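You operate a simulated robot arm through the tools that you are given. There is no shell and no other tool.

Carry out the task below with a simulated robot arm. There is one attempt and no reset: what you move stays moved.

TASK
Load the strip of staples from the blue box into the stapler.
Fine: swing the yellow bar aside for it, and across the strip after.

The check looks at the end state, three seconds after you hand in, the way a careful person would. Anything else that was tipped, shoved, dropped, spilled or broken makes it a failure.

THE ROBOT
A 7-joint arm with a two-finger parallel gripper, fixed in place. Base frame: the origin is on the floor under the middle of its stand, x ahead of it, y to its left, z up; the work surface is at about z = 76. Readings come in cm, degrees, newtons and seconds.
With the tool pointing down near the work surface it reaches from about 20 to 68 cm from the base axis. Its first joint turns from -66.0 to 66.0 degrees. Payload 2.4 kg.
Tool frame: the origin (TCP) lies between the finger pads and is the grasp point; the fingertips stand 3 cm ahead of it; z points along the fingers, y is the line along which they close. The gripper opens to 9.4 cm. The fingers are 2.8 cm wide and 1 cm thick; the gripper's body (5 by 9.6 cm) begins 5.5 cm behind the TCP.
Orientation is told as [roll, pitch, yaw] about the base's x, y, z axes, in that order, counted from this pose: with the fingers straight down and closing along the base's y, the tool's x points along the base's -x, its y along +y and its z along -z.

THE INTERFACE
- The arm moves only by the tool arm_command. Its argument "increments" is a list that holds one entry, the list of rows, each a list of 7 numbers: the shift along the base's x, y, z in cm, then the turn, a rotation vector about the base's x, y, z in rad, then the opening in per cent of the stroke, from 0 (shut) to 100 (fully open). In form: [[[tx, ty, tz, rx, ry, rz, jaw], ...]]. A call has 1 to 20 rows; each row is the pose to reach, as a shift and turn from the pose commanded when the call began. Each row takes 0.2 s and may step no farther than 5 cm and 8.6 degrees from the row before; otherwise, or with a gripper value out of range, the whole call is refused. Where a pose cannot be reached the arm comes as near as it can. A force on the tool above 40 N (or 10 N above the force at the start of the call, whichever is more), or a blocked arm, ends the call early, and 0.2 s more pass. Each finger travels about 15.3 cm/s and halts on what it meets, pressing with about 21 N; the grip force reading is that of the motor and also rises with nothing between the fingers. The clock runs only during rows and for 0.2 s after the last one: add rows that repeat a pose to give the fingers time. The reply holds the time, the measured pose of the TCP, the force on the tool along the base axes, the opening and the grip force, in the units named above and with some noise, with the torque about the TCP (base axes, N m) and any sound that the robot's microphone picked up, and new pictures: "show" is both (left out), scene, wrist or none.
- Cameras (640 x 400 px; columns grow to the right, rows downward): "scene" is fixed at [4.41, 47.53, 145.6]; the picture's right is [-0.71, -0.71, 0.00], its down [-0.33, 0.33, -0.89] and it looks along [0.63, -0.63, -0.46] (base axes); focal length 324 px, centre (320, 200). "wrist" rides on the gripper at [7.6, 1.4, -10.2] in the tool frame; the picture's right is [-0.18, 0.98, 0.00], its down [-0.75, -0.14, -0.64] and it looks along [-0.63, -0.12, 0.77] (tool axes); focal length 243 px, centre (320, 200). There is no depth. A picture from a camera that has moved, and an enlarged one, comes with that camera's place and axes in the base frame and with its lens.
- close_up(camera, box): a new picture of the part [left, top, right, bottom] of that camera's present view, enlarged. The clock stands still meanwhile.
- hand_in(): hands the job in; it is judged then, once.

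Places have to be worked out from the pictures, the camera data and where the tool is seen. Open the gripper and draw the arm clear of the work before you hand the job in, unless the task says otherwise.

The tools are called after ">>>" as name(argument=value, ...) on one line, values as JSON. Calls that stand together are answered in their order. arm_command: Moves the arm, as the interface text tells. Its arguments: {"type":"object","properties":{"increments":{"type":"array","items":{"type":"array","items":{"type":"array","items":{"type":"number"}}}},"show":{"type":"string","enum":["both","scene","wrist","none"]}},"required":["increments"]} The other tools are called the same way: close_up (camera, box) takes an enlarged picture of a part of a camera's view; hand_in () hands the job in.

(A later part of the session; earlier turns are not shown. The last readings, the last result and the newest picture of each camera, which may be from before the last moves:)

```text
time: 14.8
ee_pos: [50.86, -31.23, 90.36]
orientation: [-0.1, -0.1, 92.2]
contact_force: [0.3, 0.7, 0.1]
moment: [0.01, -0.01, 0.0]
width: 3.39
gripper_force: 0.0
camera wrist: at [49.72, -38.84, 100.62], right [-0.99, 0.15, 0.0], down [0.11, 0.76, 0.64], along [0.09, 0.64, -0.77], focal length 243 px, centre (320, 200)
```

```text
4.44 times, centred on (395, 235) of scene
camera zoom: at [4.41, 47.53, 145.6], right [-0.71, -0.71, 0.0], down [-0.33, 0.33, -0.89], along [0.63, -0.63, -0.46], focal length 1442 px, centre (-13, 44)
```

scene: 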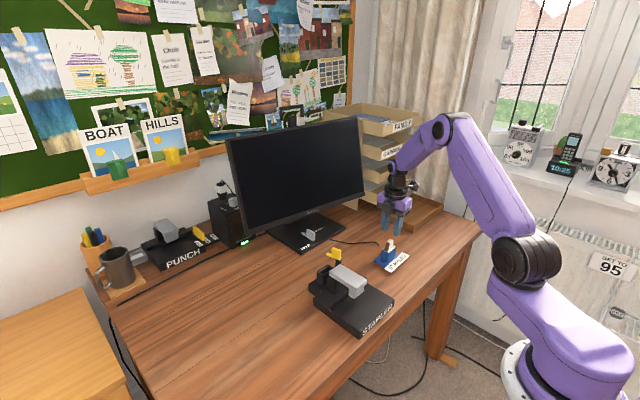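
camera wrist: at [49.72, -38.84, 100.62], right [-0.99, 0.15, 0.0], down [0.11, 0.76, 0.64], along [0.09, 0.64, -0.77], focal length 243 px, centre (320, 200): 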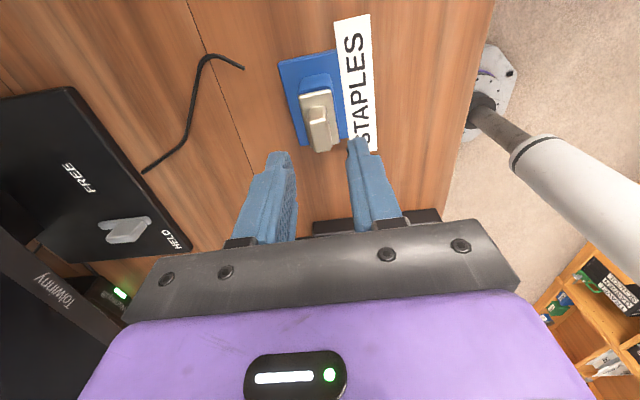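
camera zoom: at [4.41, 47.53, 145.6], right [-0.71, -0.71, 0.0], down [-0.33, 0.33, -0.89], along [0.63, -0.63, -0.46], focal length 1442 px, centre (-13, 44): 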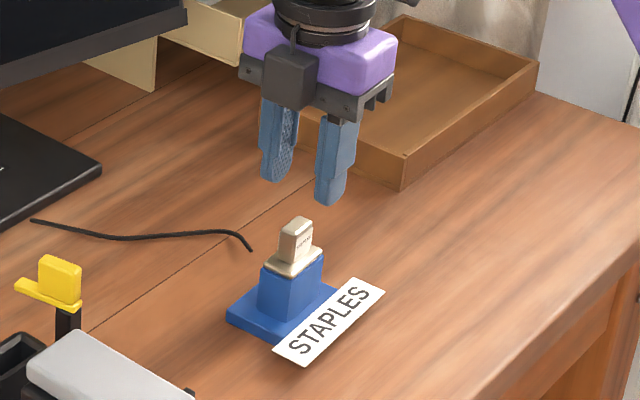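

The handle is centred between the jaws to within about 0.1 cm in x and y. I'll descend in steps with the jaws open until the tips are around z 83, then check.

>>> arm_command(increments=[[[-0.05, -0.05, -1.5, 0, 0, 0, 36], [-0.05, -0.05, -3.0, 0, 0, 0, 36], [-0.05, -0.05, -4.0, 0, 0, 0, 36], [-0.05, -0.05, -4.5, 0, 0, 0, 36], [-0.05, -0.05, -4.5, 0, 0, 0, 36]]], show="both")

>>> close_up(camera="wrist", box=[260, 70, 380, 180])

>>> close_up(camera="scene", box=[360, 210, 420, 280])

```text
time: 16.0
ee_pos: [50.64, -31.25, 85.98]
orientation: [-0.1, 0.0, 92.2]
contact_force: [-0.3, 0.3, -0.2]
moment: [0.01, -0.02, -0.04]
width: 3.39
gripper_force: 0.1
camera wrist: at [49.52, -38.93, 96.26], right [-0.99, 0.15, 0.0], down [0.11, 0.76, 0.64], along [0.09, 0.64, -0.77], focal length 243 px, centre (320, 200)
```

scene: 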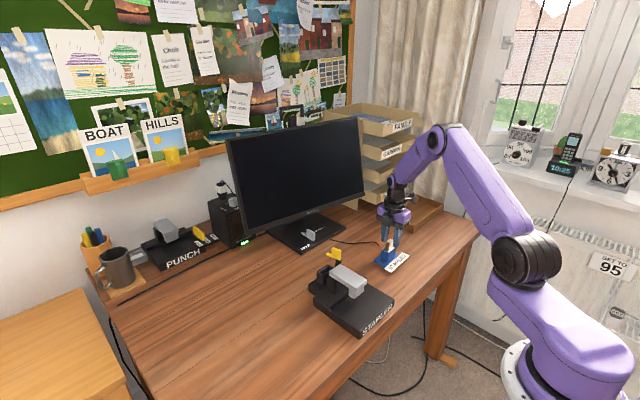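
wrist: 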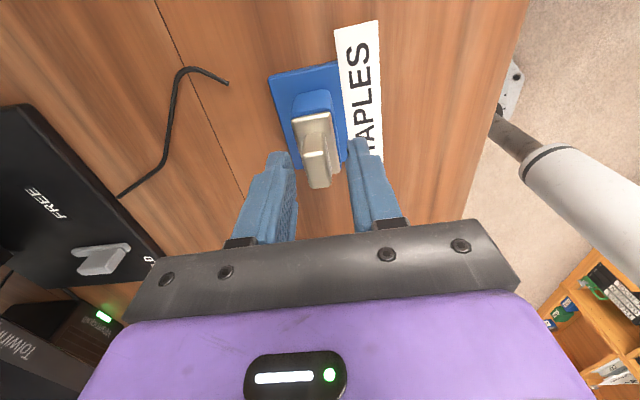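

```text
3.64 times, centred on (320, 125) of wrist
camera zoom: at [49.52, -38.93, 96.26], right [-0.99, 0.15, 0.0], down [0.11, 0.76, 0.64], along [0.09, 0.64, -0.77], focal length 882 px, centre (320, 473)
```

zoom: 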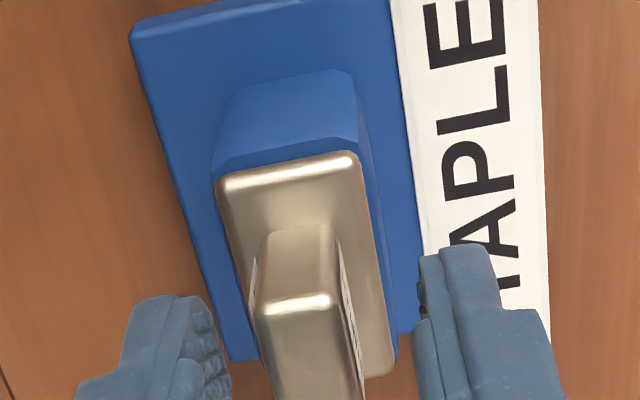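

```text
5.71 times, centred on (390, 245) of scene
camera zoom: at [4.41, 47.53, 145.6], right [-0.71, -0.71, 0.0], down [-0.33, 0.33, -0.89], along [0.63, -0.63, -0.46], focal length 1854 px, centre (-80, -57)
```

zoom: 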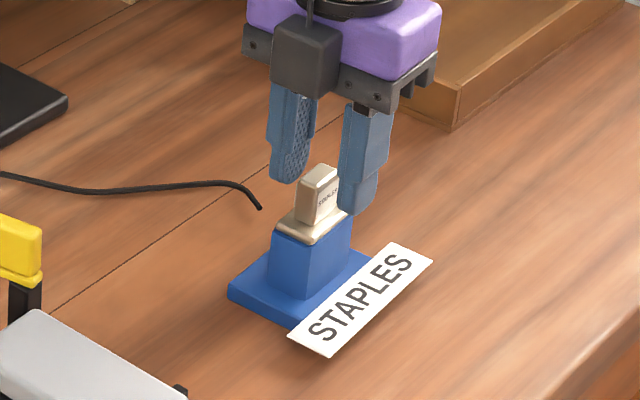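

The tips are about halfway down the handle, and it looks about 0.1–0.2 cm toward +x of the jaw centre. I'll shift slightly, lower a bit more, and narrow the jaws to just wider than the handle to check the gaps.

>>> arm_command(increments=[[[0.13, 0, -0.3, 0, 0, 0, 32], [0.13, 0, -0.65, 0, 0, 0, 26], [0.13, 0, -0.65, 0, 0, 0, 21], [0.13, 0, -0.65, 0, 0, 0, 20], [0.13, 0, -0.65, 0, 0, 0, 20]]], show="both")

>>> close_up(camera="wrist", box=[260, 90, 380, 200])

>>> close_up(camera="scene", box=[370, 225, 415, 275])

```text
time: 17.2
ee_pos: [50.84, -31.42, 85.32]
orientation: [0.0, 0.0, 92.3]
contact_force: [-0.2, 0.4, 0.2]
moment: [0.01, -0.01, -0.01]
width: 1.89
gripper_force: 0.1
camera wrist: at [49.67, -38.97, 95.61], right [-0.99, 0.15, 0.0], down [0.11, 0.76, 0.64], along [0.09, 0.64, -0.77], focal length 243 px, centre (320, 200)
```

scene: 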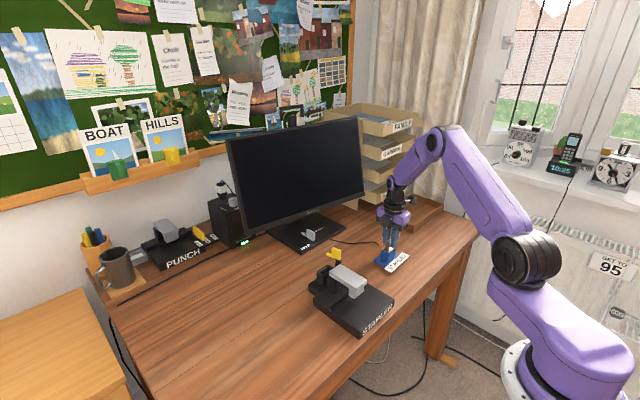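
wrist: 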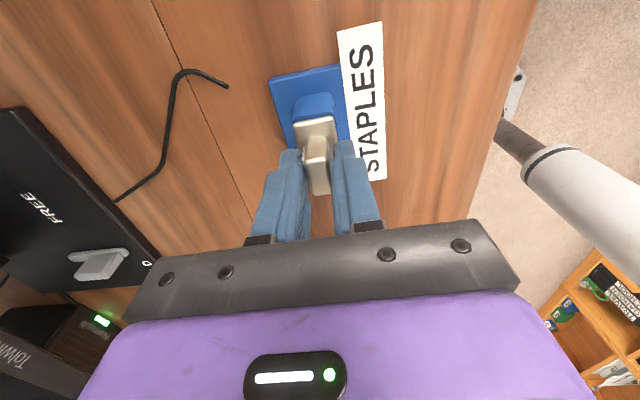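

```text
3.64 times, centred on (320, 145) of wrist
camera zoom: at [49.67, -38.97, 95.61], right [-0.99, 0.15, 0.0], down [0.11, 0.76, 0.64], along [0.09, 0.64, -0.77], focal length 882 px, centre (320, 400)
```

zoom: 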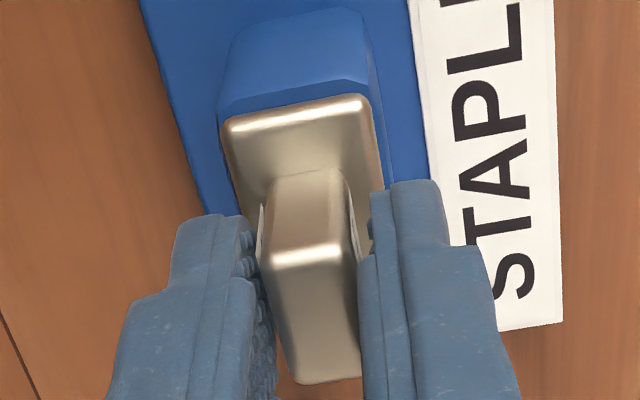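

```text
8.00 times, centred on (392, 250) of scene
camera zoom: at [4.41, 47.53, 145.6], right [-0.71, -0.71, 0.0], down [-0.33, 0.33, -0.89], along [0.63, -0.63, -0.46], focal length 2596 px, centre (-260, -200)
```

zoom: 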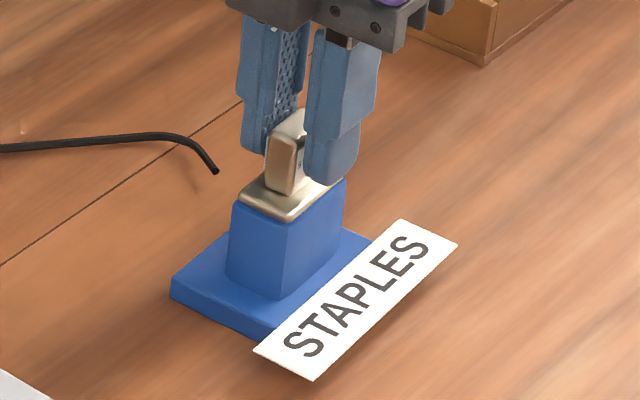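

The gaps on both sides are small and nearly even. I'll close the jaws onto the handle and read the width.

>>> arm_command(increments=[[[0, 0, 0, 0, 0, 0, 15], [0, 0, 0, 0, 0, 0, 10], [0, 0, 0, 0, 0, 0, 5], [0, 0, 0, 0, 0, 0, 5], [0, 0, 0, 0, 0, 0, 5]]], show="wrist")

>>> close_up(camera="wrist", box=[260, 90, 380, 200])

```text
time: 18.4
ee_pos: [50.84, -31.24, 85.26]
orientation: [0.0, -0.1, 92.2]
contact_force: [-0.2, 0.7, 1.5]
moment: [-0.04, 0.0, 0.03]
width: 1.31
gripper_force: 20.3
camera wrist: at [49.67, -38.97, 95.61], right [-0.99, 0.15, 0.0], down [0.11, 0.76, 0.64], along [0.09, 0.64, -0.77], focal length 243 px, centre (320, 200)
```

wrist: 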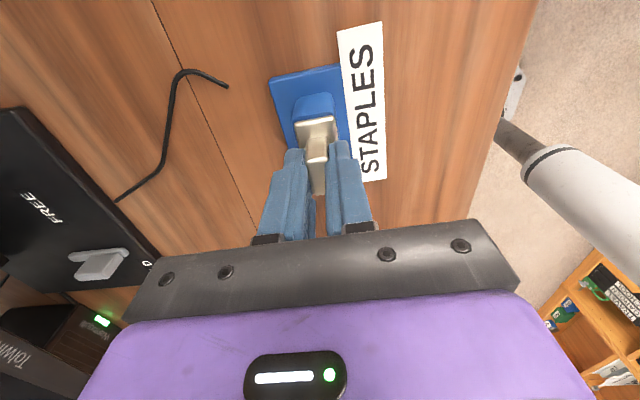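

```text
3.64 times, centred on (320, 145) of wrist
camera zoom: at [49.67, -38.97, 95.61], right [-0.99, 0.15, 0.0], down [0.11, 0.76, 0.64], along [0.09, 0.64, -0.77], focal length 882 px, centre (320, 400)
```

zoom: 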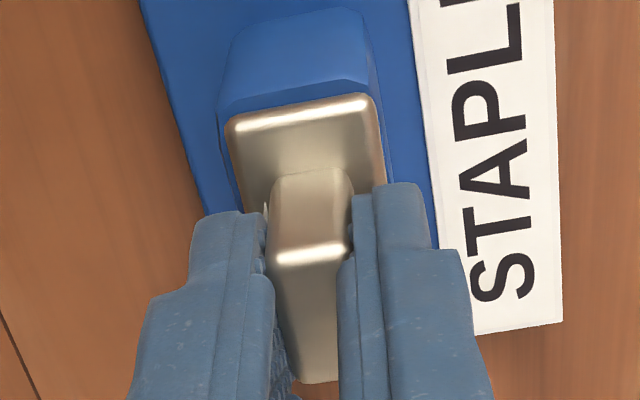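

The jaws hold the handle (width 1.31 cm, 20 N) and the box has not moved. I'll lift straight up slowly and check that only the strip comes.

>>> arm_command(increments=[[[0, 0, 0.4, 0, 0, 0, 5], [0, 0, 0.9, 0, 0, 0, 5], [0, 0, 1.5, 0, 0, 0, 5], [0, 0, 2.2, 0, 0, 0, 5], [0, 0, 3.0, 0, 0, 0, 5], [0, 0, 3.0, 0, 0, 0, 5]]], show="both")

>>> close_up(camera="scene", box=[365, 215, 420, 280])

>>> close_up(camera="wrist", box=[260, 70, 380, 180])

```text
time: 19.8
ee_pos: [50.78, -31.28, 88.32]
orientation: [0.0, 0.0, 92.3]
contact_force: [0.9, -0.3, 0.2]
moment: [0.0, -0.02, -0.01]
width: 1.32
gripper_force: 20.7
camera wrist: at [49.68, -38.99, 98.54], right [-0.99, 0.15, 0.0], down [0.11, 0.76, 0.64], along [0.09, 0.64, -0.77], focal length 243 px, centre (320, 200)
```

scene: 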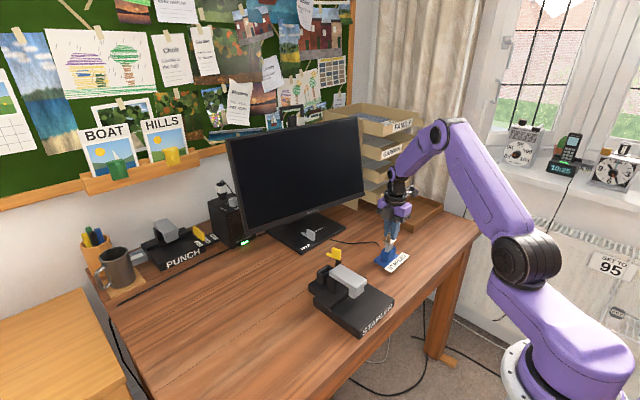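
wrist: 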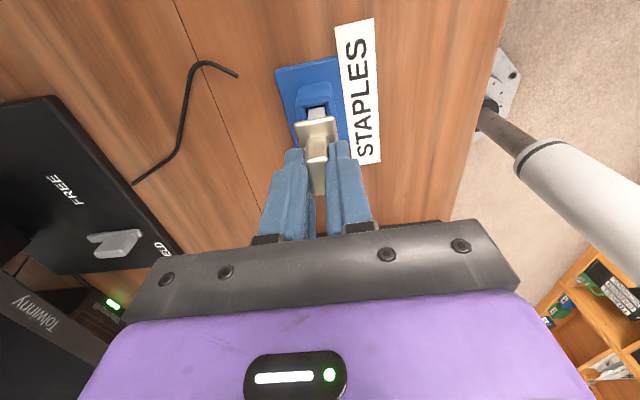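

```text
6.15 times, centred on (392, 248) of scene
camera zoom: at [4.41, 47.53, 145.6], right [-0.71, -0.71, 0.0], down [-0.33, 0.33, -0.89], along [0.63, -0.63, -0.46], focal length 1996 px, centre (-126, -92)
```

zoom: 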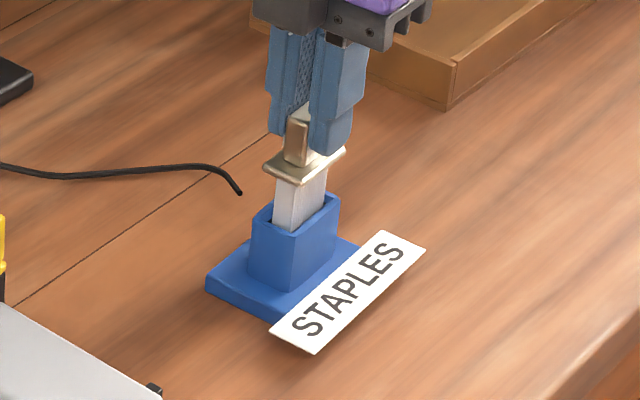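

```text
3.64 times, centred on (320, 125) of wrist
camera zoom: at [49.68, -38.99, 98.54], right [-0.99, 0.15, 0.0], down [0.11, 0.76, 0.64], along [0.09, 0.64, -0.77], focal length 882 px, centre (320, 473)
```

zoom: 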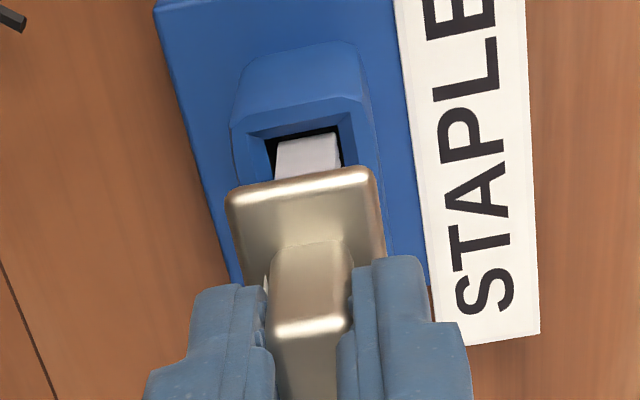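

Only the strip rises, and the grey plug is sliding out of the box. I'll continue straight up until it is well clear.

>>> arm_command(increments=[[[0, 0, 1.0, 0, 0, 0, 5], [0, 0, 2.0, 0, 0, 0, 5], [0, 0, 3.5, 0, 0, 0, 5], [0, 0, 5.5, 0, 0, 0, 5], [0, 0, 7.5, 0, 0, 0, 5], [0, 0, 9.0, 0, 0, 0, 5], [0, 0, 9.0, 0, 0, 0, 5]]], show="both")

>>> close_up(camera="scene", box=[355, 170, 430, 280])

>>> close_up(camera="wrist", box=[260, 60, 380, 170])

```text
time: 21.4
ee_pos: [50.84, -31.47, 97.17]
orientation: [0.1, 0.0, 92.2]
contact_force: [0.0, -0.6, 0.0]
moment: [0.01, -0.03, -0.01]
width: 1.33
gripper_force: 20.9
camera wrist: at [49.71, -39.06, 107.47], right [-0.99, 0.15, 0.0], down [0.11, 0.76, 0.64], along [0.09, 0.64, -0.77], focal length 243 px, centre (320, 200)
```

scene: 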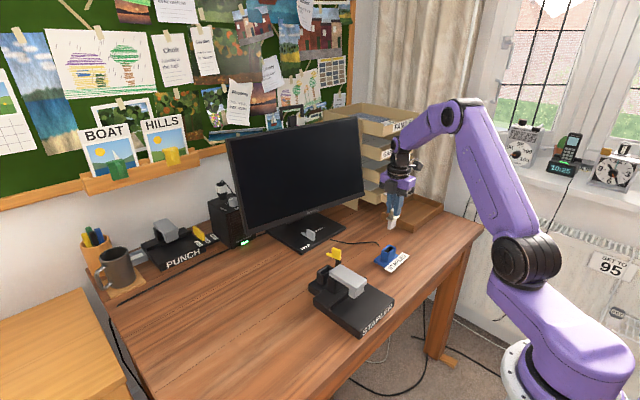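
wrist: 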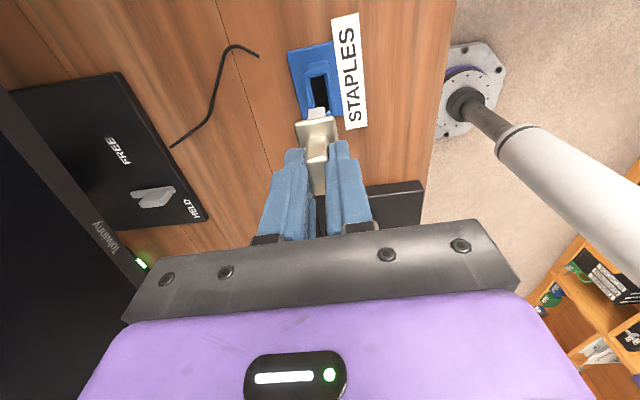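

```text
3.64 times, centred on (392, 225) of scene
camera zoom: at [4.41, 47.53, 145.6], right [-0.71, -0.71, 0.0], down [-0.33, 0.33, -0.89], along [0.63, -0.63, -0.46], focal length 1180 px, centre (56, 109)
```

zoom: 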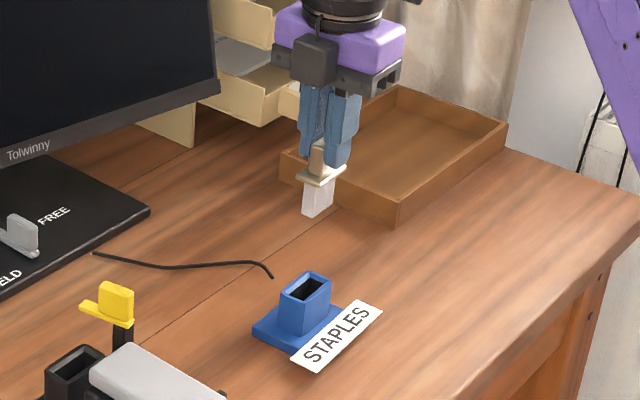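

```text
3.64 times, centred on (320, 115) of wrist
camera zoom: at [49.71, -39.06, 107.47], right [-0.99, 0.15, 0.0], down [0.11, 0.76, 0.64], along [0.09, 0.64, -0.77], focal length 882 px, centre (320, 509)
```

zoom: 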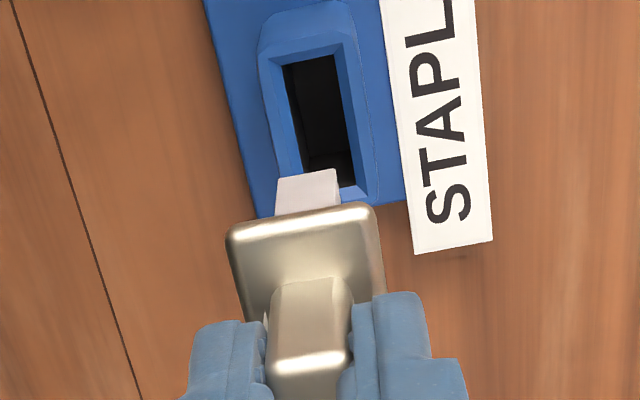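

The strip is fully out with a plug about 3.4 cm long, and the box stayed put. I'll carry it high over the well, turning the yaw back to 90, and hover for alignment.

>>> arm_command(increments=[[[0.6, 2.4, 0.5, 0, 0, 0, 5], [1.2, 4.9, 0.8, 0, 0, -0.01, 5], [1.8, 7.4, 0.8, 0, 0, -0.02, 5], [2.4, 9.9, 0.8, 0, 0, -0.03, 5], [3.0, 12.4, 0.8, 0, 0, -0.038, 5], [3.6, 14.9, 0.8, 0, 0, -0.038, 5], [4.2, 17.4, 0.8, 0, 0, -0.038, 5], [4.8, 19.9, 0.8, 0, 0, -0.038, 5], [5.4, 22.4, 0.4, 0, 0, -0.038, 5], [6.04, 24.5, 0, 0, 0, -0.038, 5], [6.04, 24.5, -2.0, 0, 0, -0.038, 5], [6.04, 24.5, -4.0, 0, 0, -0.038, 5], [6.04, 24.5, -4.0, 0, 0, -0.038, 5]]], show="both")

>>> close_up(camera="scene", box=[300, 200, 380, 290])

>>> close_up(camera="wrist", box=[260, 50, 380, 160])

```text
time: 24.2
ee_pos: [56.8, -6.56, 93.06]
orientation: [0.0, 0.0, 89.9]
contact_force: [0.3, 0.8, -0.7]
moment: [-0.03, 0.02, -0.01]
width: 1.34
gripper_force: 21.2
camera wrist: at [55.27, -14.15, 103.36], right [-0.98, 0.18, 0.0], down [0.14, 0.75, 0.64], along [0.12, 0.63, -0.77], focal length 243 px, centre (320, 200)
```

scene: 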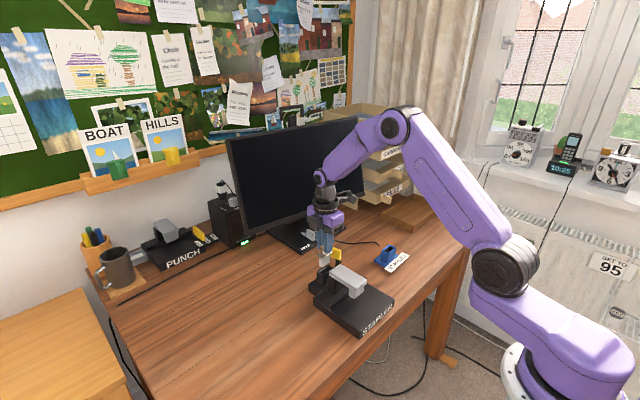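
wrist: 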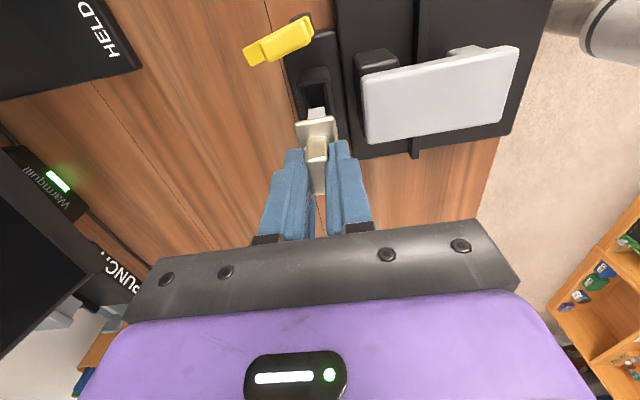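

```text
4.44 times, centred on (340, 245) of scene
camera zoom: at [4.41, 47.53, 145.6], right [-0.71, -0.71, 0.0], down [-0.33, 0.33, -0.89], along [0.63, -0.63, -0.46], focal length 1442 px, centre (231, 0)
```

zoom: 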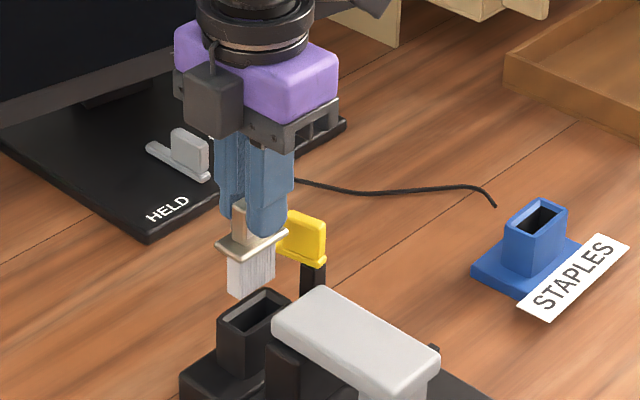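

```text
3.64 times, centred on (320, 105) of wrist
camera zoom: at [55.27, -14.15, 103.36], right [-0.98, 0.18, 0.0], down [0.14, 0.75, 0.64], along [0.12, 0.63, -0.77], focal length 882 px, centre (320, 546)
```

zoom: 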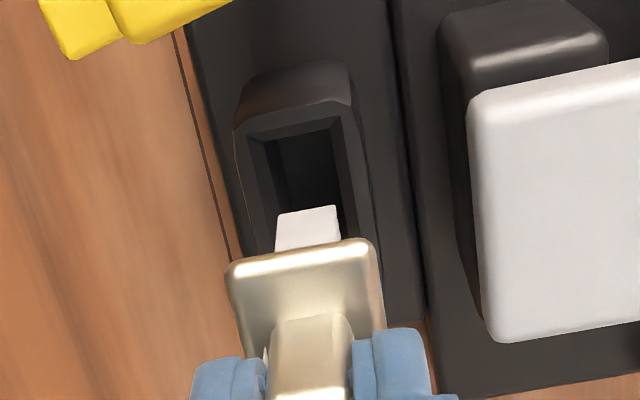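

Both the plug and the well mouth are visible. Relative to the opening, the plug looks about 0.2 cm too far toward -x and 0.15 cm toward +y, so I'll cross-check with tighter enlargements before moving.

>>> close_up(camera="scene", box=[328, 244, 372, 286])

>>> close_up(camera="wrist", box=[290, 60, 350, 125])

```text
9.52 times, centred on (350, 265) of scene
camera zoom: at [4.41, 47.53, 145.6], right [-0.71, -0.71, 0.0], down [-0.33, 0.33, -0.89], along [0.63, -0.63, -0.46], focal length 3090 px, centre (34, -419)
```

zoom: 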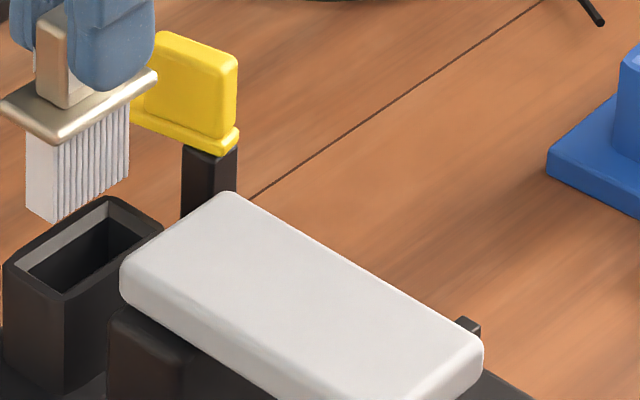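

```text
6.15 times, centred on (320, 92) of wrist
camera zoom: at [55.27, -14.15, 103.36], right [-0.98, 0.18, 0.0], down [0.14, 0.75, 0.64], along [0.12, 0.63, -0.77], focal length 1493 px, centre (320, 862)
```

zoom: 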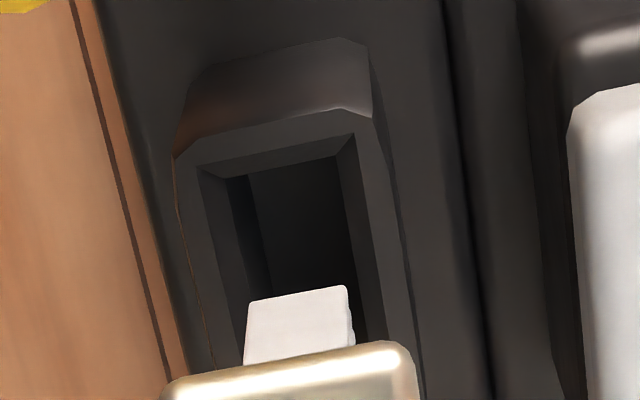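

The plug is about 1.14 × 3.1 cm against an opening of about 1.47 × 3.55 cm. I'll shift +0.17 in x and -0.1 in y and lower 2 cm, so the plug's end sits just above the rim for a direct comparison.

>>> arm_command(increments=[[[0.1, -0.05, -0.6, 0, 0, 0, 5], [0.17, -0.1, -1.2, 0, 0, 0, 5], [0.17, -0.1, -1.7, 0, 0, 0, 5], [0.17, -0.1, -2.0, 0, 0, 0, 5], [0.17, -0.1, -2.0, 0, 0, 0, 5]]], show="both")

>>> close_up(camera="scene", box=[322, 244, 362, 284])

>>> close_up(camera="wrist", box=[290, 65, 350, 130])

```text
time: 25.4
ee_pos: [57.03, -6.88, 91.19]
orientation: [0.0, 0.0, 90.0]
contact_force: [0.0, -1.2, -0.9]
moment: [0.02, 0.0, -0.03]
width: 1.35
gripper_force: 20.7
camera wrist: at [55.57, -14.46, 101.5], right [-0.98, 0.18, 0.0], down [0.14, 0.75, 0.64], along [0.12, 0.63, -0.77], focal length 243 px, centre (320, 200)
```

scene: 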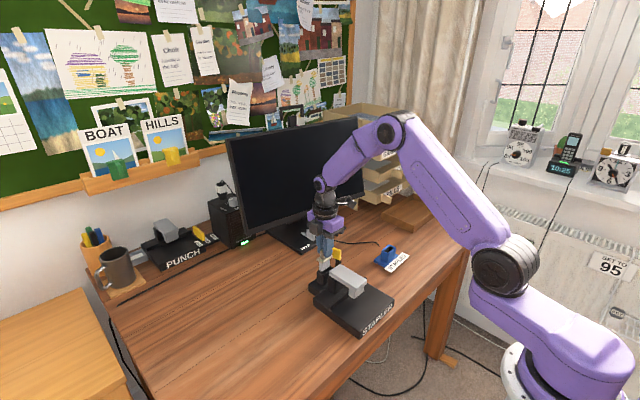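
wrist: 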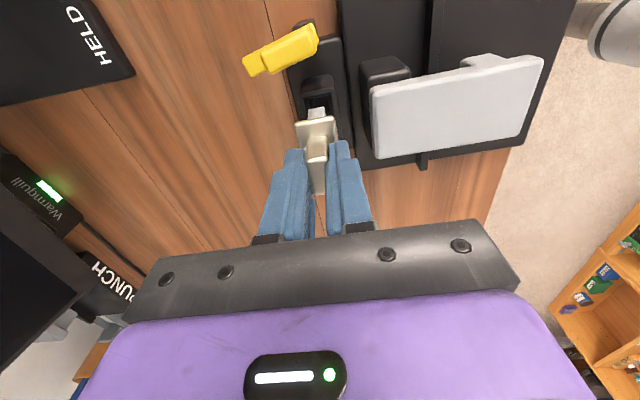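

```text
10.00 times, centred on (342, 264) of scene
camera zoom: at [4.41, 47.53, 145.6], right [-0.71, -0.71, 0.0], down [-0.33, 0.33, -0.89], along [0.63, -0.63, -0.46], focal length 3244 px, centre (100, -440)
```

zoom: 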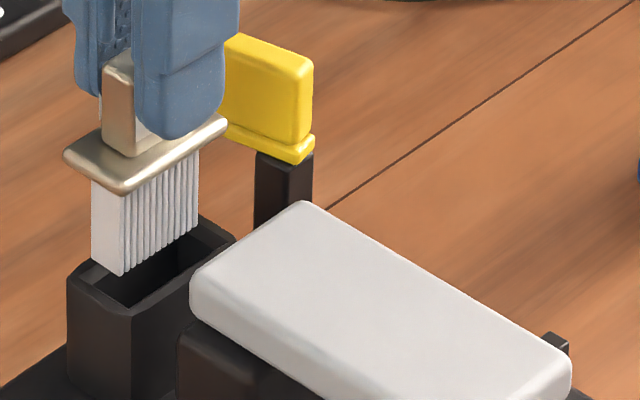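

```text
6.15 times, centred on (320, 98) of wrist
camera zoom: at [55.57, -14.46, 101.5], right [-0.98, 0.18, 0.0], down [0.14, 0.75, 0.64], along [0.12, 0.63, -0.77], focal length 1493 px, centre (320, 831)
```

zoom: 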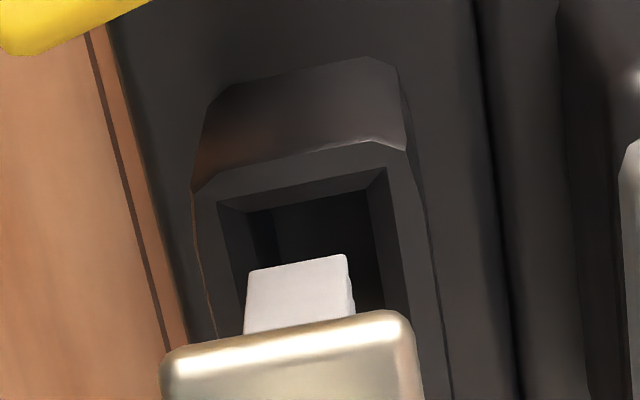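

The plug's end is now just above the mouth; the wrist view puts it about 0.09 cm too far toward +x, and the gap on the -y side looks small. I'll correct x and lower another 0.5 cm for a nearly parallax-free comparison.

>>> arm_command(increments=[[[-0.09, 0.0, -0.2, 0, 0, 0, 5], [-0.09, 0.0, -0.4, 0, 0, 0, 5], [-0.09, 0.0, -0.5, 0, 0, 0, 5], [-0.09, 0.0, -0.5, 0, 0, 0, 5]]], show="none")

>>> close_up(camera="scene", box=[320, 248, 350, 282])

>>> close_up(camera="wrist", box=[290, 65, 350, 130])

```text
time: 26.4
ee_pos: [56.84, -6.88, 90.57]
orientation: [0.0, 0.0, 90.0]
contact_force: [0.3, 0.2, -1.3]
moment: [0.0, 0.0, -0.03]
width: 1.33
gripper_force: 21.4
```

```text
11.76 times, centred on (335, 265) of scene
camera zoom: at [4.41, 47.53, 145.6], right [-0.71, -0.71, 0.0], down [-0.33, 0.33, -0.89], along [0.63, -0.63, -0.46], focal length 3817 px, centre (144, -565)
```

zoom: 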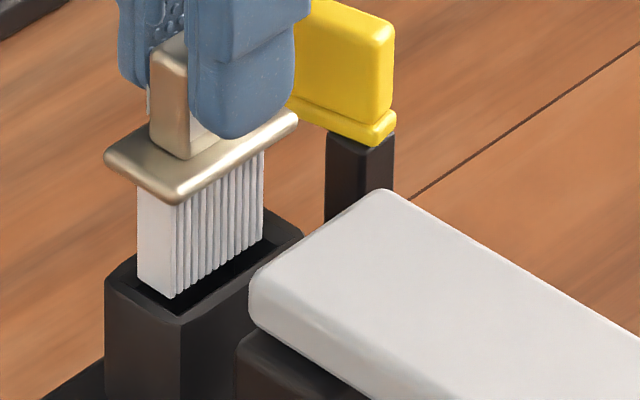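

```text
6.15 times, centred on (320, 98) of wrist
camera zoom: at [55.43, -14.46, 100.92], right [-0.98, 0.18, 0.0], down [0.14, 0.75, 0.64], along [0.12, 0.63, -0.77], focal length 1493 px, centre (320, 831)
```

zoom: 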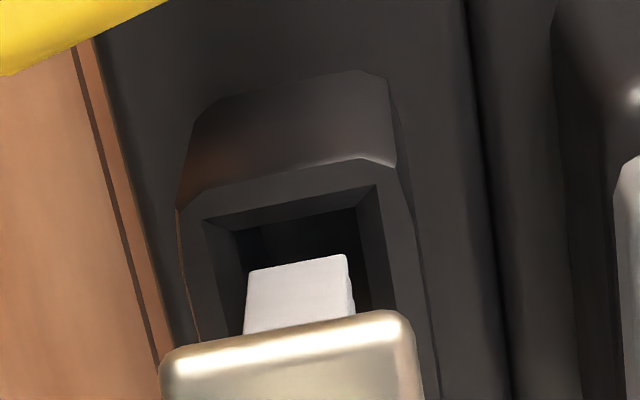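

Still no contact, and the x alignment looks good. I'll look very closely at the +y side from the scene camera and the -y side from the wrist camera to settle y.

>>> close_up(camera="scene", box=[315, 260, 337, 280])

>>> close_up(camera="wrist", box=[300, 85, 345, 120])

```text
16.00 times, centred on (326, 270) of scene
camera zoom: at [4.41, 47.53, 145.6], right [-0.71, -0.71, 0.0], down [-0.33, 0.33, -0.89], along [0.63, -0.63, -0.46], focal length 5191 px, centre (224, -920)
```

zoom: 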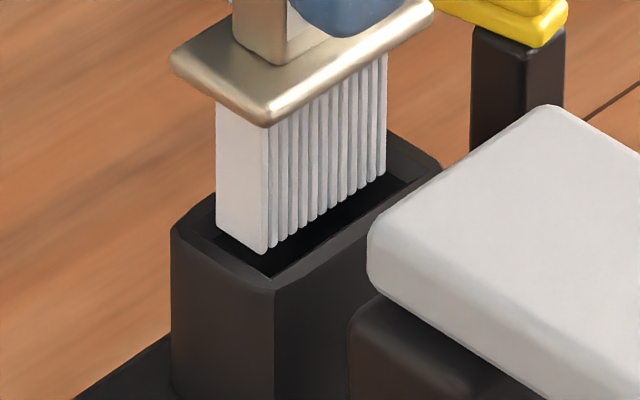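

```text
11.43 times, centred on (322, 102) of wrist
camera zoom: at [55.43, -14.46, 100.92], right [-0.98, 0.18, 0.0], down [0.14, 0.75, 0.64], along [0.12, 0.63, -0.77], focal length 2773 px, centre (291, 1314)
```

zoom: 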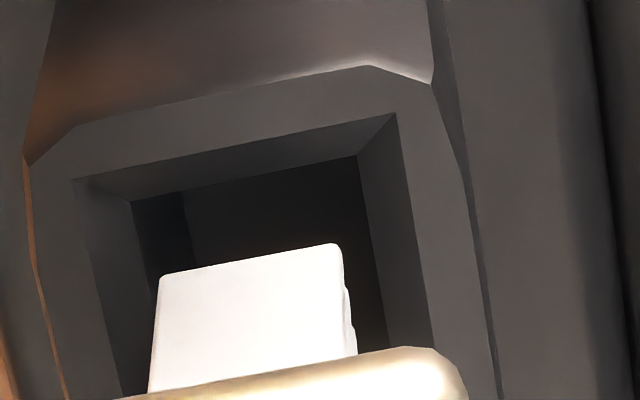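

Both cameras agree that the plug's end is about level with the rim, offset roughly +0.04 in x and +0.13 in y. I'll correct those and ease it down 0.6 cm, watching the force.

>>> arm_command(increments=[[[-0.04, -0.13, 0, 0, 0, 0, 5], [-0.04, -0.13, 0, 0, 0, 0, 5], [-0.04, -0.13, -0.2, 0, 0, 0, 5], [-0.04, -0.13, -0.4, 0, 0, 0, 5], [-0.04, -0.13, -0.6, 0, 0, 0, 5], [-0.04, -0.13, -0.6, 0, 0, 0, 5]]], show="none")

>>> close_up(camera="scene", box=[315, 258, 337, 278])

>>> close_up(camera="wrist", box=[300, 85, 345, 120])

```text
time: 27.8
ee_pos: [56.75, -6.96, 90.07]
orientation: [0.0, 0.0, 90.0]
contact_force: [-0.3, 0.0, -0.7]
moment: [-0.03, 0.01, 0.0]
width: 1.31
gripper_force: 20.6
```

```text
16.00 times, centred on (326, 268) of scene
camera zoom: at [4.41, 47.53, 145.6], right [-0.71, -0.71, 0.0], down [-0.33, 0.33, -0.89], along [0.63, -0.63, -0.46], focal length 5191 px, centre (224, -888)
```

zoom: 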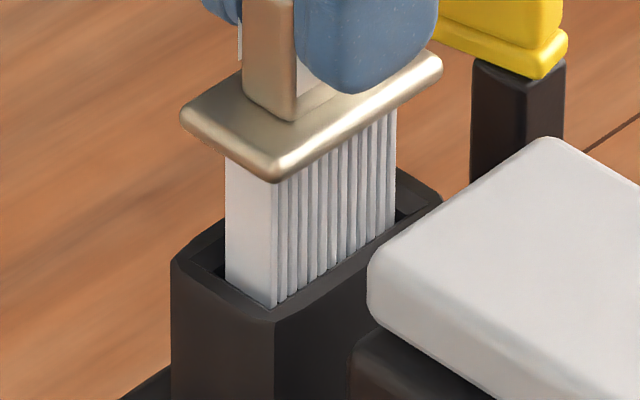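

```text
11.43 times, centred on (322, 102) of wrist
camera zoom: at [55.34, -14.63, 100.34], right [-0.98, 0.18, 0.0], down [0.14, 0.75, 0.64], along [0.12, 0.63, -0.77], focal length 2773 px, centre (291, 1314)
```

zoom: 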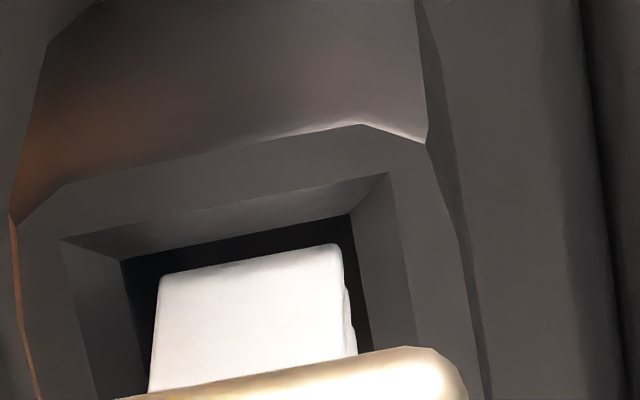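

The plug has entered the mouth with no contact force and even gaps. I'll nudge x by +0.04 and keep lowering gently.

>>> arm_command(increments=[[[0.04, 0, -0.2, 0, 0, 0, 5], [0.04, 0, -0.4, 0, 0, 0, 5], [0.04, 0, -0.6, 0, 0, 0, 5], [0.04, 0, -0.8, 0, 0, 0, 5], [0.04, 0, -1.0, 0, 0, 0, 5], [0.04, 0, -1.0, 0, 0, 0, 5]]], show="none")

>>> close_up(camera="scene", box=[315, 258, 337, 278])

>>> close_up(camera="wrist", box=[295, 85, 345, 125])

```text
time: 29.2
ee_pos: [56.87, -7.13, 89.14]
orientation: [0.0, 0.0, 89.9]
contact_force: [-0.2, 0.0, -0.1]
moment: [0.0, 0.02, 0.0]
width: 1.33
gripper_force: 20.7
```

```text
16.00 times, centred on (326, 268) of scene
camera zoom: at [4.41, 47.53, 145.6], right [-0.71, -0.71, 0.0], down [-0.33, 0.33, -0.89], along [0.63, -0.63, -0.46], focal length 5191 px, centre (224, -888)
```

zoom: 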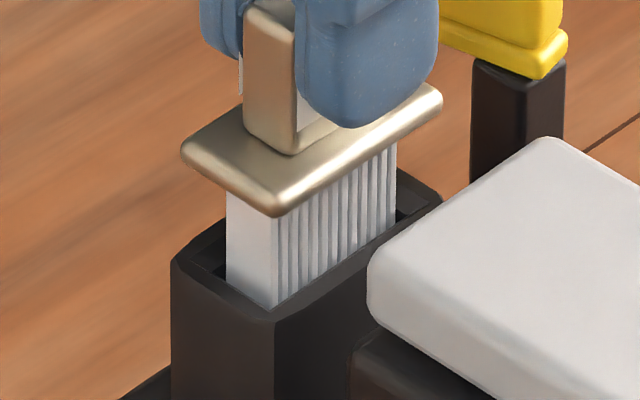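

```text
10.00 times, centred on (320, 105) of wrist
camera zoom: at [55.4, -14.71, 99.5], right [-0.98, 0.18, 0.0], down [0.14, 0.75, 0.64], along [0.12, 0.63, -0.77], focal length 2426 px, centre (320, 1150)
```

zoom: 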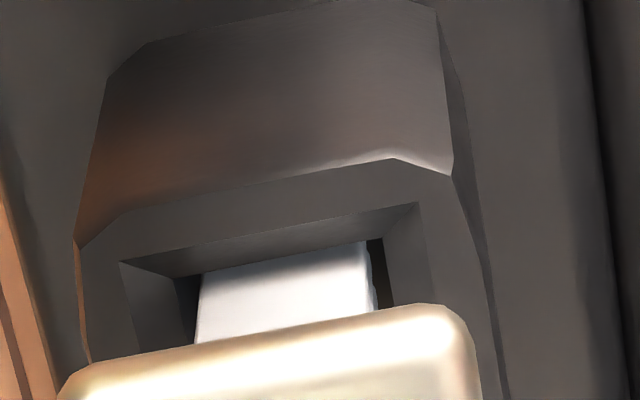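

No contact and the gaps remain even, with about 1.5 cm left before the flange reaches the rim. I'll continue down 1.1 cm.

>>> arm_command(increments=[[[0.0, 0.03, -0.2, 0, 0, 0, 5], [0.0, 0.03, -0.4, 0, 0, 0, 5], [0.0, 0.03, -0.6, 0, 0, 0, 5], [0.0, 0.03, -0.8, 0, 0, 0, 5], [0.0, 0.03, -1.0, 0, 0, 0, 5], [0.0, 0.03, -1.1, 0, 0, 0, 5], [0.0, 0.03, -1.1, 0, 0, 0, 5]]], show="none")

>>> close_up(camera="scene", box=[315, 258, 337, 278])

>>> close_up(camera="wrist", box=[295, 85, 345, 125])

```text
time: 30.8
ee_pos: [56.84, -6.91, 88.05]
orientation: [-0.1, -0.1, 90.0]
contact_force: [1.2, 0.5, 0.1]
moment: [-0.02, 0.02, 0.0]
width: 1.31
gripper_force: 21.0
```

```text
16.00 times, centred on (326, 268) of scene
camera zoom: at [4.41, 47.53, 145.6], right [-0.71, -0.71, 0.0], down [-0.33, 0.33, -0.89], along [0.63, -0.63, -0.46], focal length 5191 px, centre (224, -888)
```

zoom: 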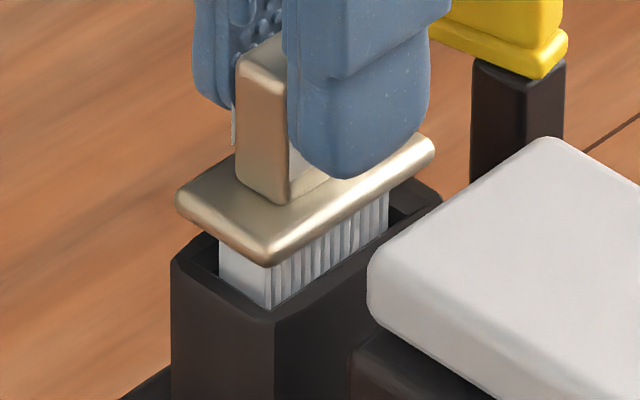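

```text
10.00 times, centred on (320, 105) of wrist
camera zoom: at [55.47, -14.59, 98.38], right [-0.98, 0.18, 0.0], down [0.14, 0.75, 0.64], along [0.12, 0.63, -0.77], focal length 2426 px, centre (320, 1150)
```

zoom: 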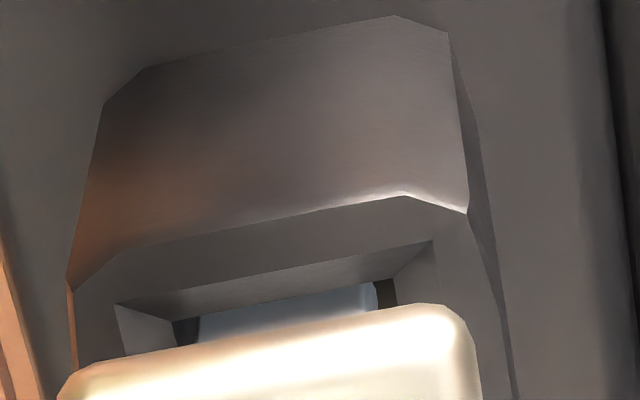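

About 1 cm remains between flange and rim. I'll lower most of it now.

>>> arm_command(increments=[[[0.0, -0.05, -0.2, 0, 0, 0, 5], [0.0, -0.05, -0.4, 0, 0, 0, 5], [0.0, -0.05, -0.6, 0, 0, 0, 5], [0.0, -0.05, -0.75, 0, 0, 0, 5], [0.0, -0.05, -0.85, 0, 0, 0, 5], [0.0, -0.05, -0.85, 0, 0, 0, 5]]], show="none")

>>> close_up(camera="scene", box=[315, 258, 337, 278])

>>> close_up(camera="wrist", box=[295, 85, 345, 125])

```text
time: 32.2
ee_pos: [56.86, -7.19, 87.07]
orientation: [-0.1, 0.1, 90.1]
contact_force: [0.5, -0.1, -0.7]
moment: [0.0, 0.0, -0.01]
width: 1.3
gripper_force: 20.3
```

```text
16.00 times, centred on (326, 268) of scene
camera zoom: at [4.41, 47.53, 145.6], right [-0.71, -0.71, 0.0], down [-0.33, 0.33, -0.89], along [0.63, -0.63, -0.46], focal length 5191 px, centre (224, -888)
```

zoom: 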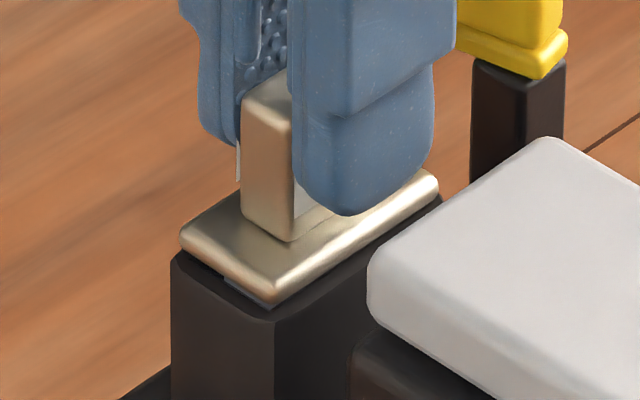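

```text
10.00 times, centred on (320, 105) of wrist
camera zoom: at [55.45, -14.7, 97.48], right [-0.98, 0.18, 0.0], down [0.14, 0.75, 0.64], along [0.12, 0.63, -0.77], focal length 2426 px, centre (320, 1150)
```

zoom: 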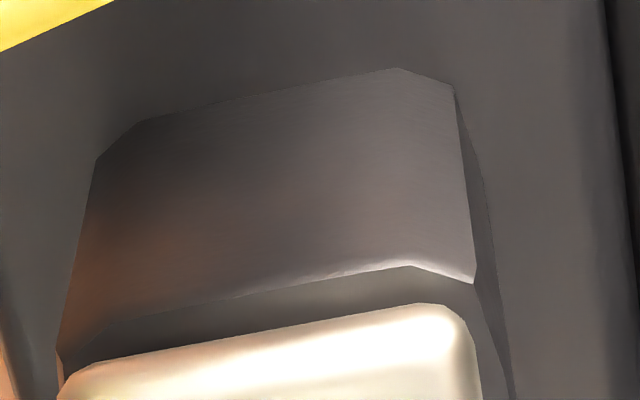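

The flange is only about 0.2–0.3 cm above the rim. I'll ease down to contact.

>>> arm_command(increments=[[[0.0, 0.05, -0.1, 0, 0, 0, 5], [0.0, 0.05, -0.2, 0, 0, 0, 5], [0.0, 0.05, -0.3, 0, 0, 0, 5], [0.0, 0.05, -0.3, 0, 0, 0, 5]]], show="none")

>>> close_up(camera="scene", box=[315, 258, 337, 278])

```text
time: 33.2
ee_pos: [56.85, -7.07, 86.83]
orientation: [-0.1, 0.0, 89.9]
contact_force: [-4.6, -3.1, 18.4]
moment: [-0.05, 0.15, 0.0]
width: 1.33
gripper_force: 20.6
```

```text
16.00 times, centred on (326, 268) of scene
camera zoom: at [4.36, 47.53, 145.61], right [-0.71, -0.71, 0.0], down [-0.33, 0.33, -0.89], along [0.63, -0.63, -0.46], focal length 5191 px, centre (224, -888)
```

zoom: 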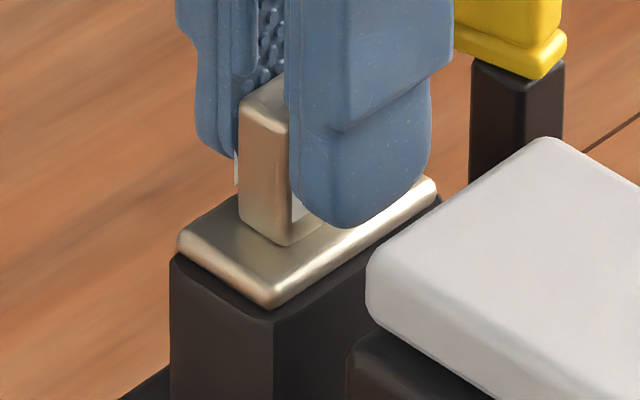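

Contact at 18 N upward with the flange resting on the rim means the strip is seated. I'll relieve the pressure slightly, open the jaws modestly and lift straight up.

>>> arm_command(increments=[[[0.0, 0.0, 0.08, 0, 0, 0, 5], [0.0, 0.0, 0.08, 0, 0, 0, 16], [0.0, 0.0, 0.08, 0, 0, 0, 24], [0.0, 0.0, 0.08, 0, 0, 0, 28], [0.0, 0.0, 0.08, 0, 0, 0, 28]]], show="wrist")

>>> close_up(camera="scene", box=[315, 254, 337, 274])

>>> close_up(camera="wrist", box=[260, 90, 380, 200])

```text
time: 34.4
ee_pos: [56.76, -6.96, 86.87]
orientation: [0.0, 0.0, 90.1]
contact_force: [0.8, -0.4, -0.1]
moment: [0.01, 0.02, -0.02]
width: 2.64
gripper_force: 0.1
camera wrist: at [55.42, -14.67, 97.27], right [-0.98, 0.18, 0.0], down [0.14, 0.75, 0.64], along [0.12, 0.63, -0.77], focal length 243 px, centre (320, 200)
```

wrist: 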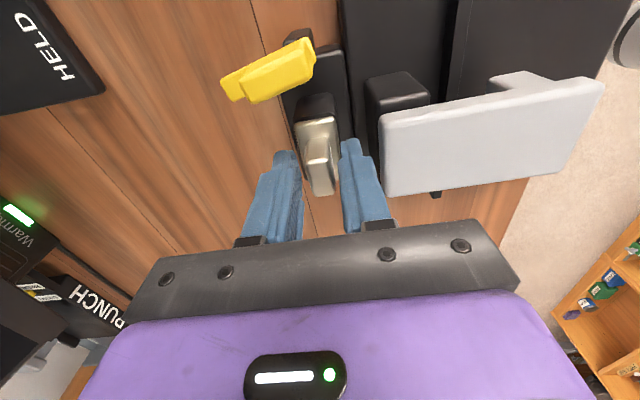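

```text
16.00 times, centred on (326, 264) of scene
camera zoom: at [4.41, 47.53, 145.6], right [-0.71, -0.71, 0.0], down [-0.33, 0.33, -0.89], along [0.63, -0.63, -0.46], focal length 5191 px, centre (224, -824)
```

zoom: 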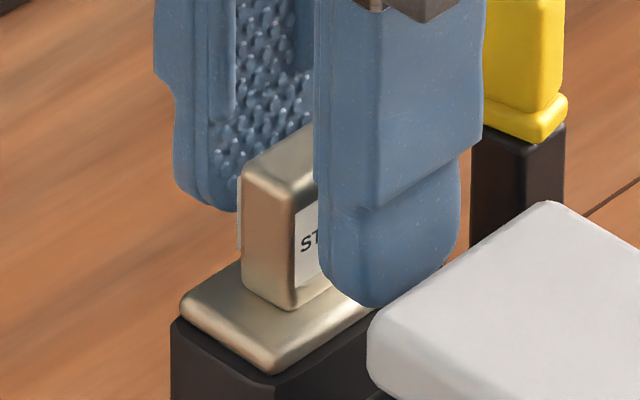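

```text
3.64 times, centred on (320, 145) of wrist
camera zoom: at [55.42, -14.67, 97.27], right [-0.98, 0.18, 0.0], down [0.14, 0.75, 0.64], along [0.12, 0.63, -0.77], focal length 882 px, centre (320, 400)
```

zoom: 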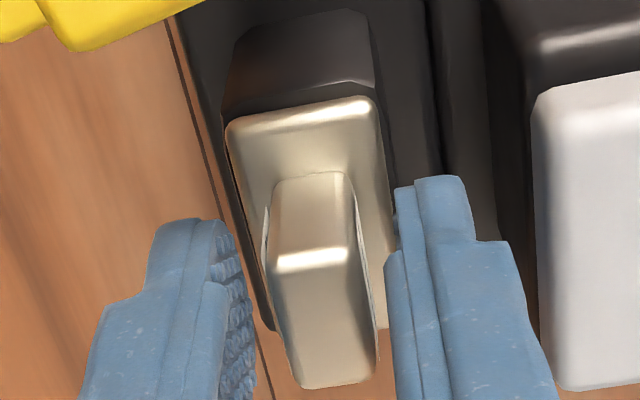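

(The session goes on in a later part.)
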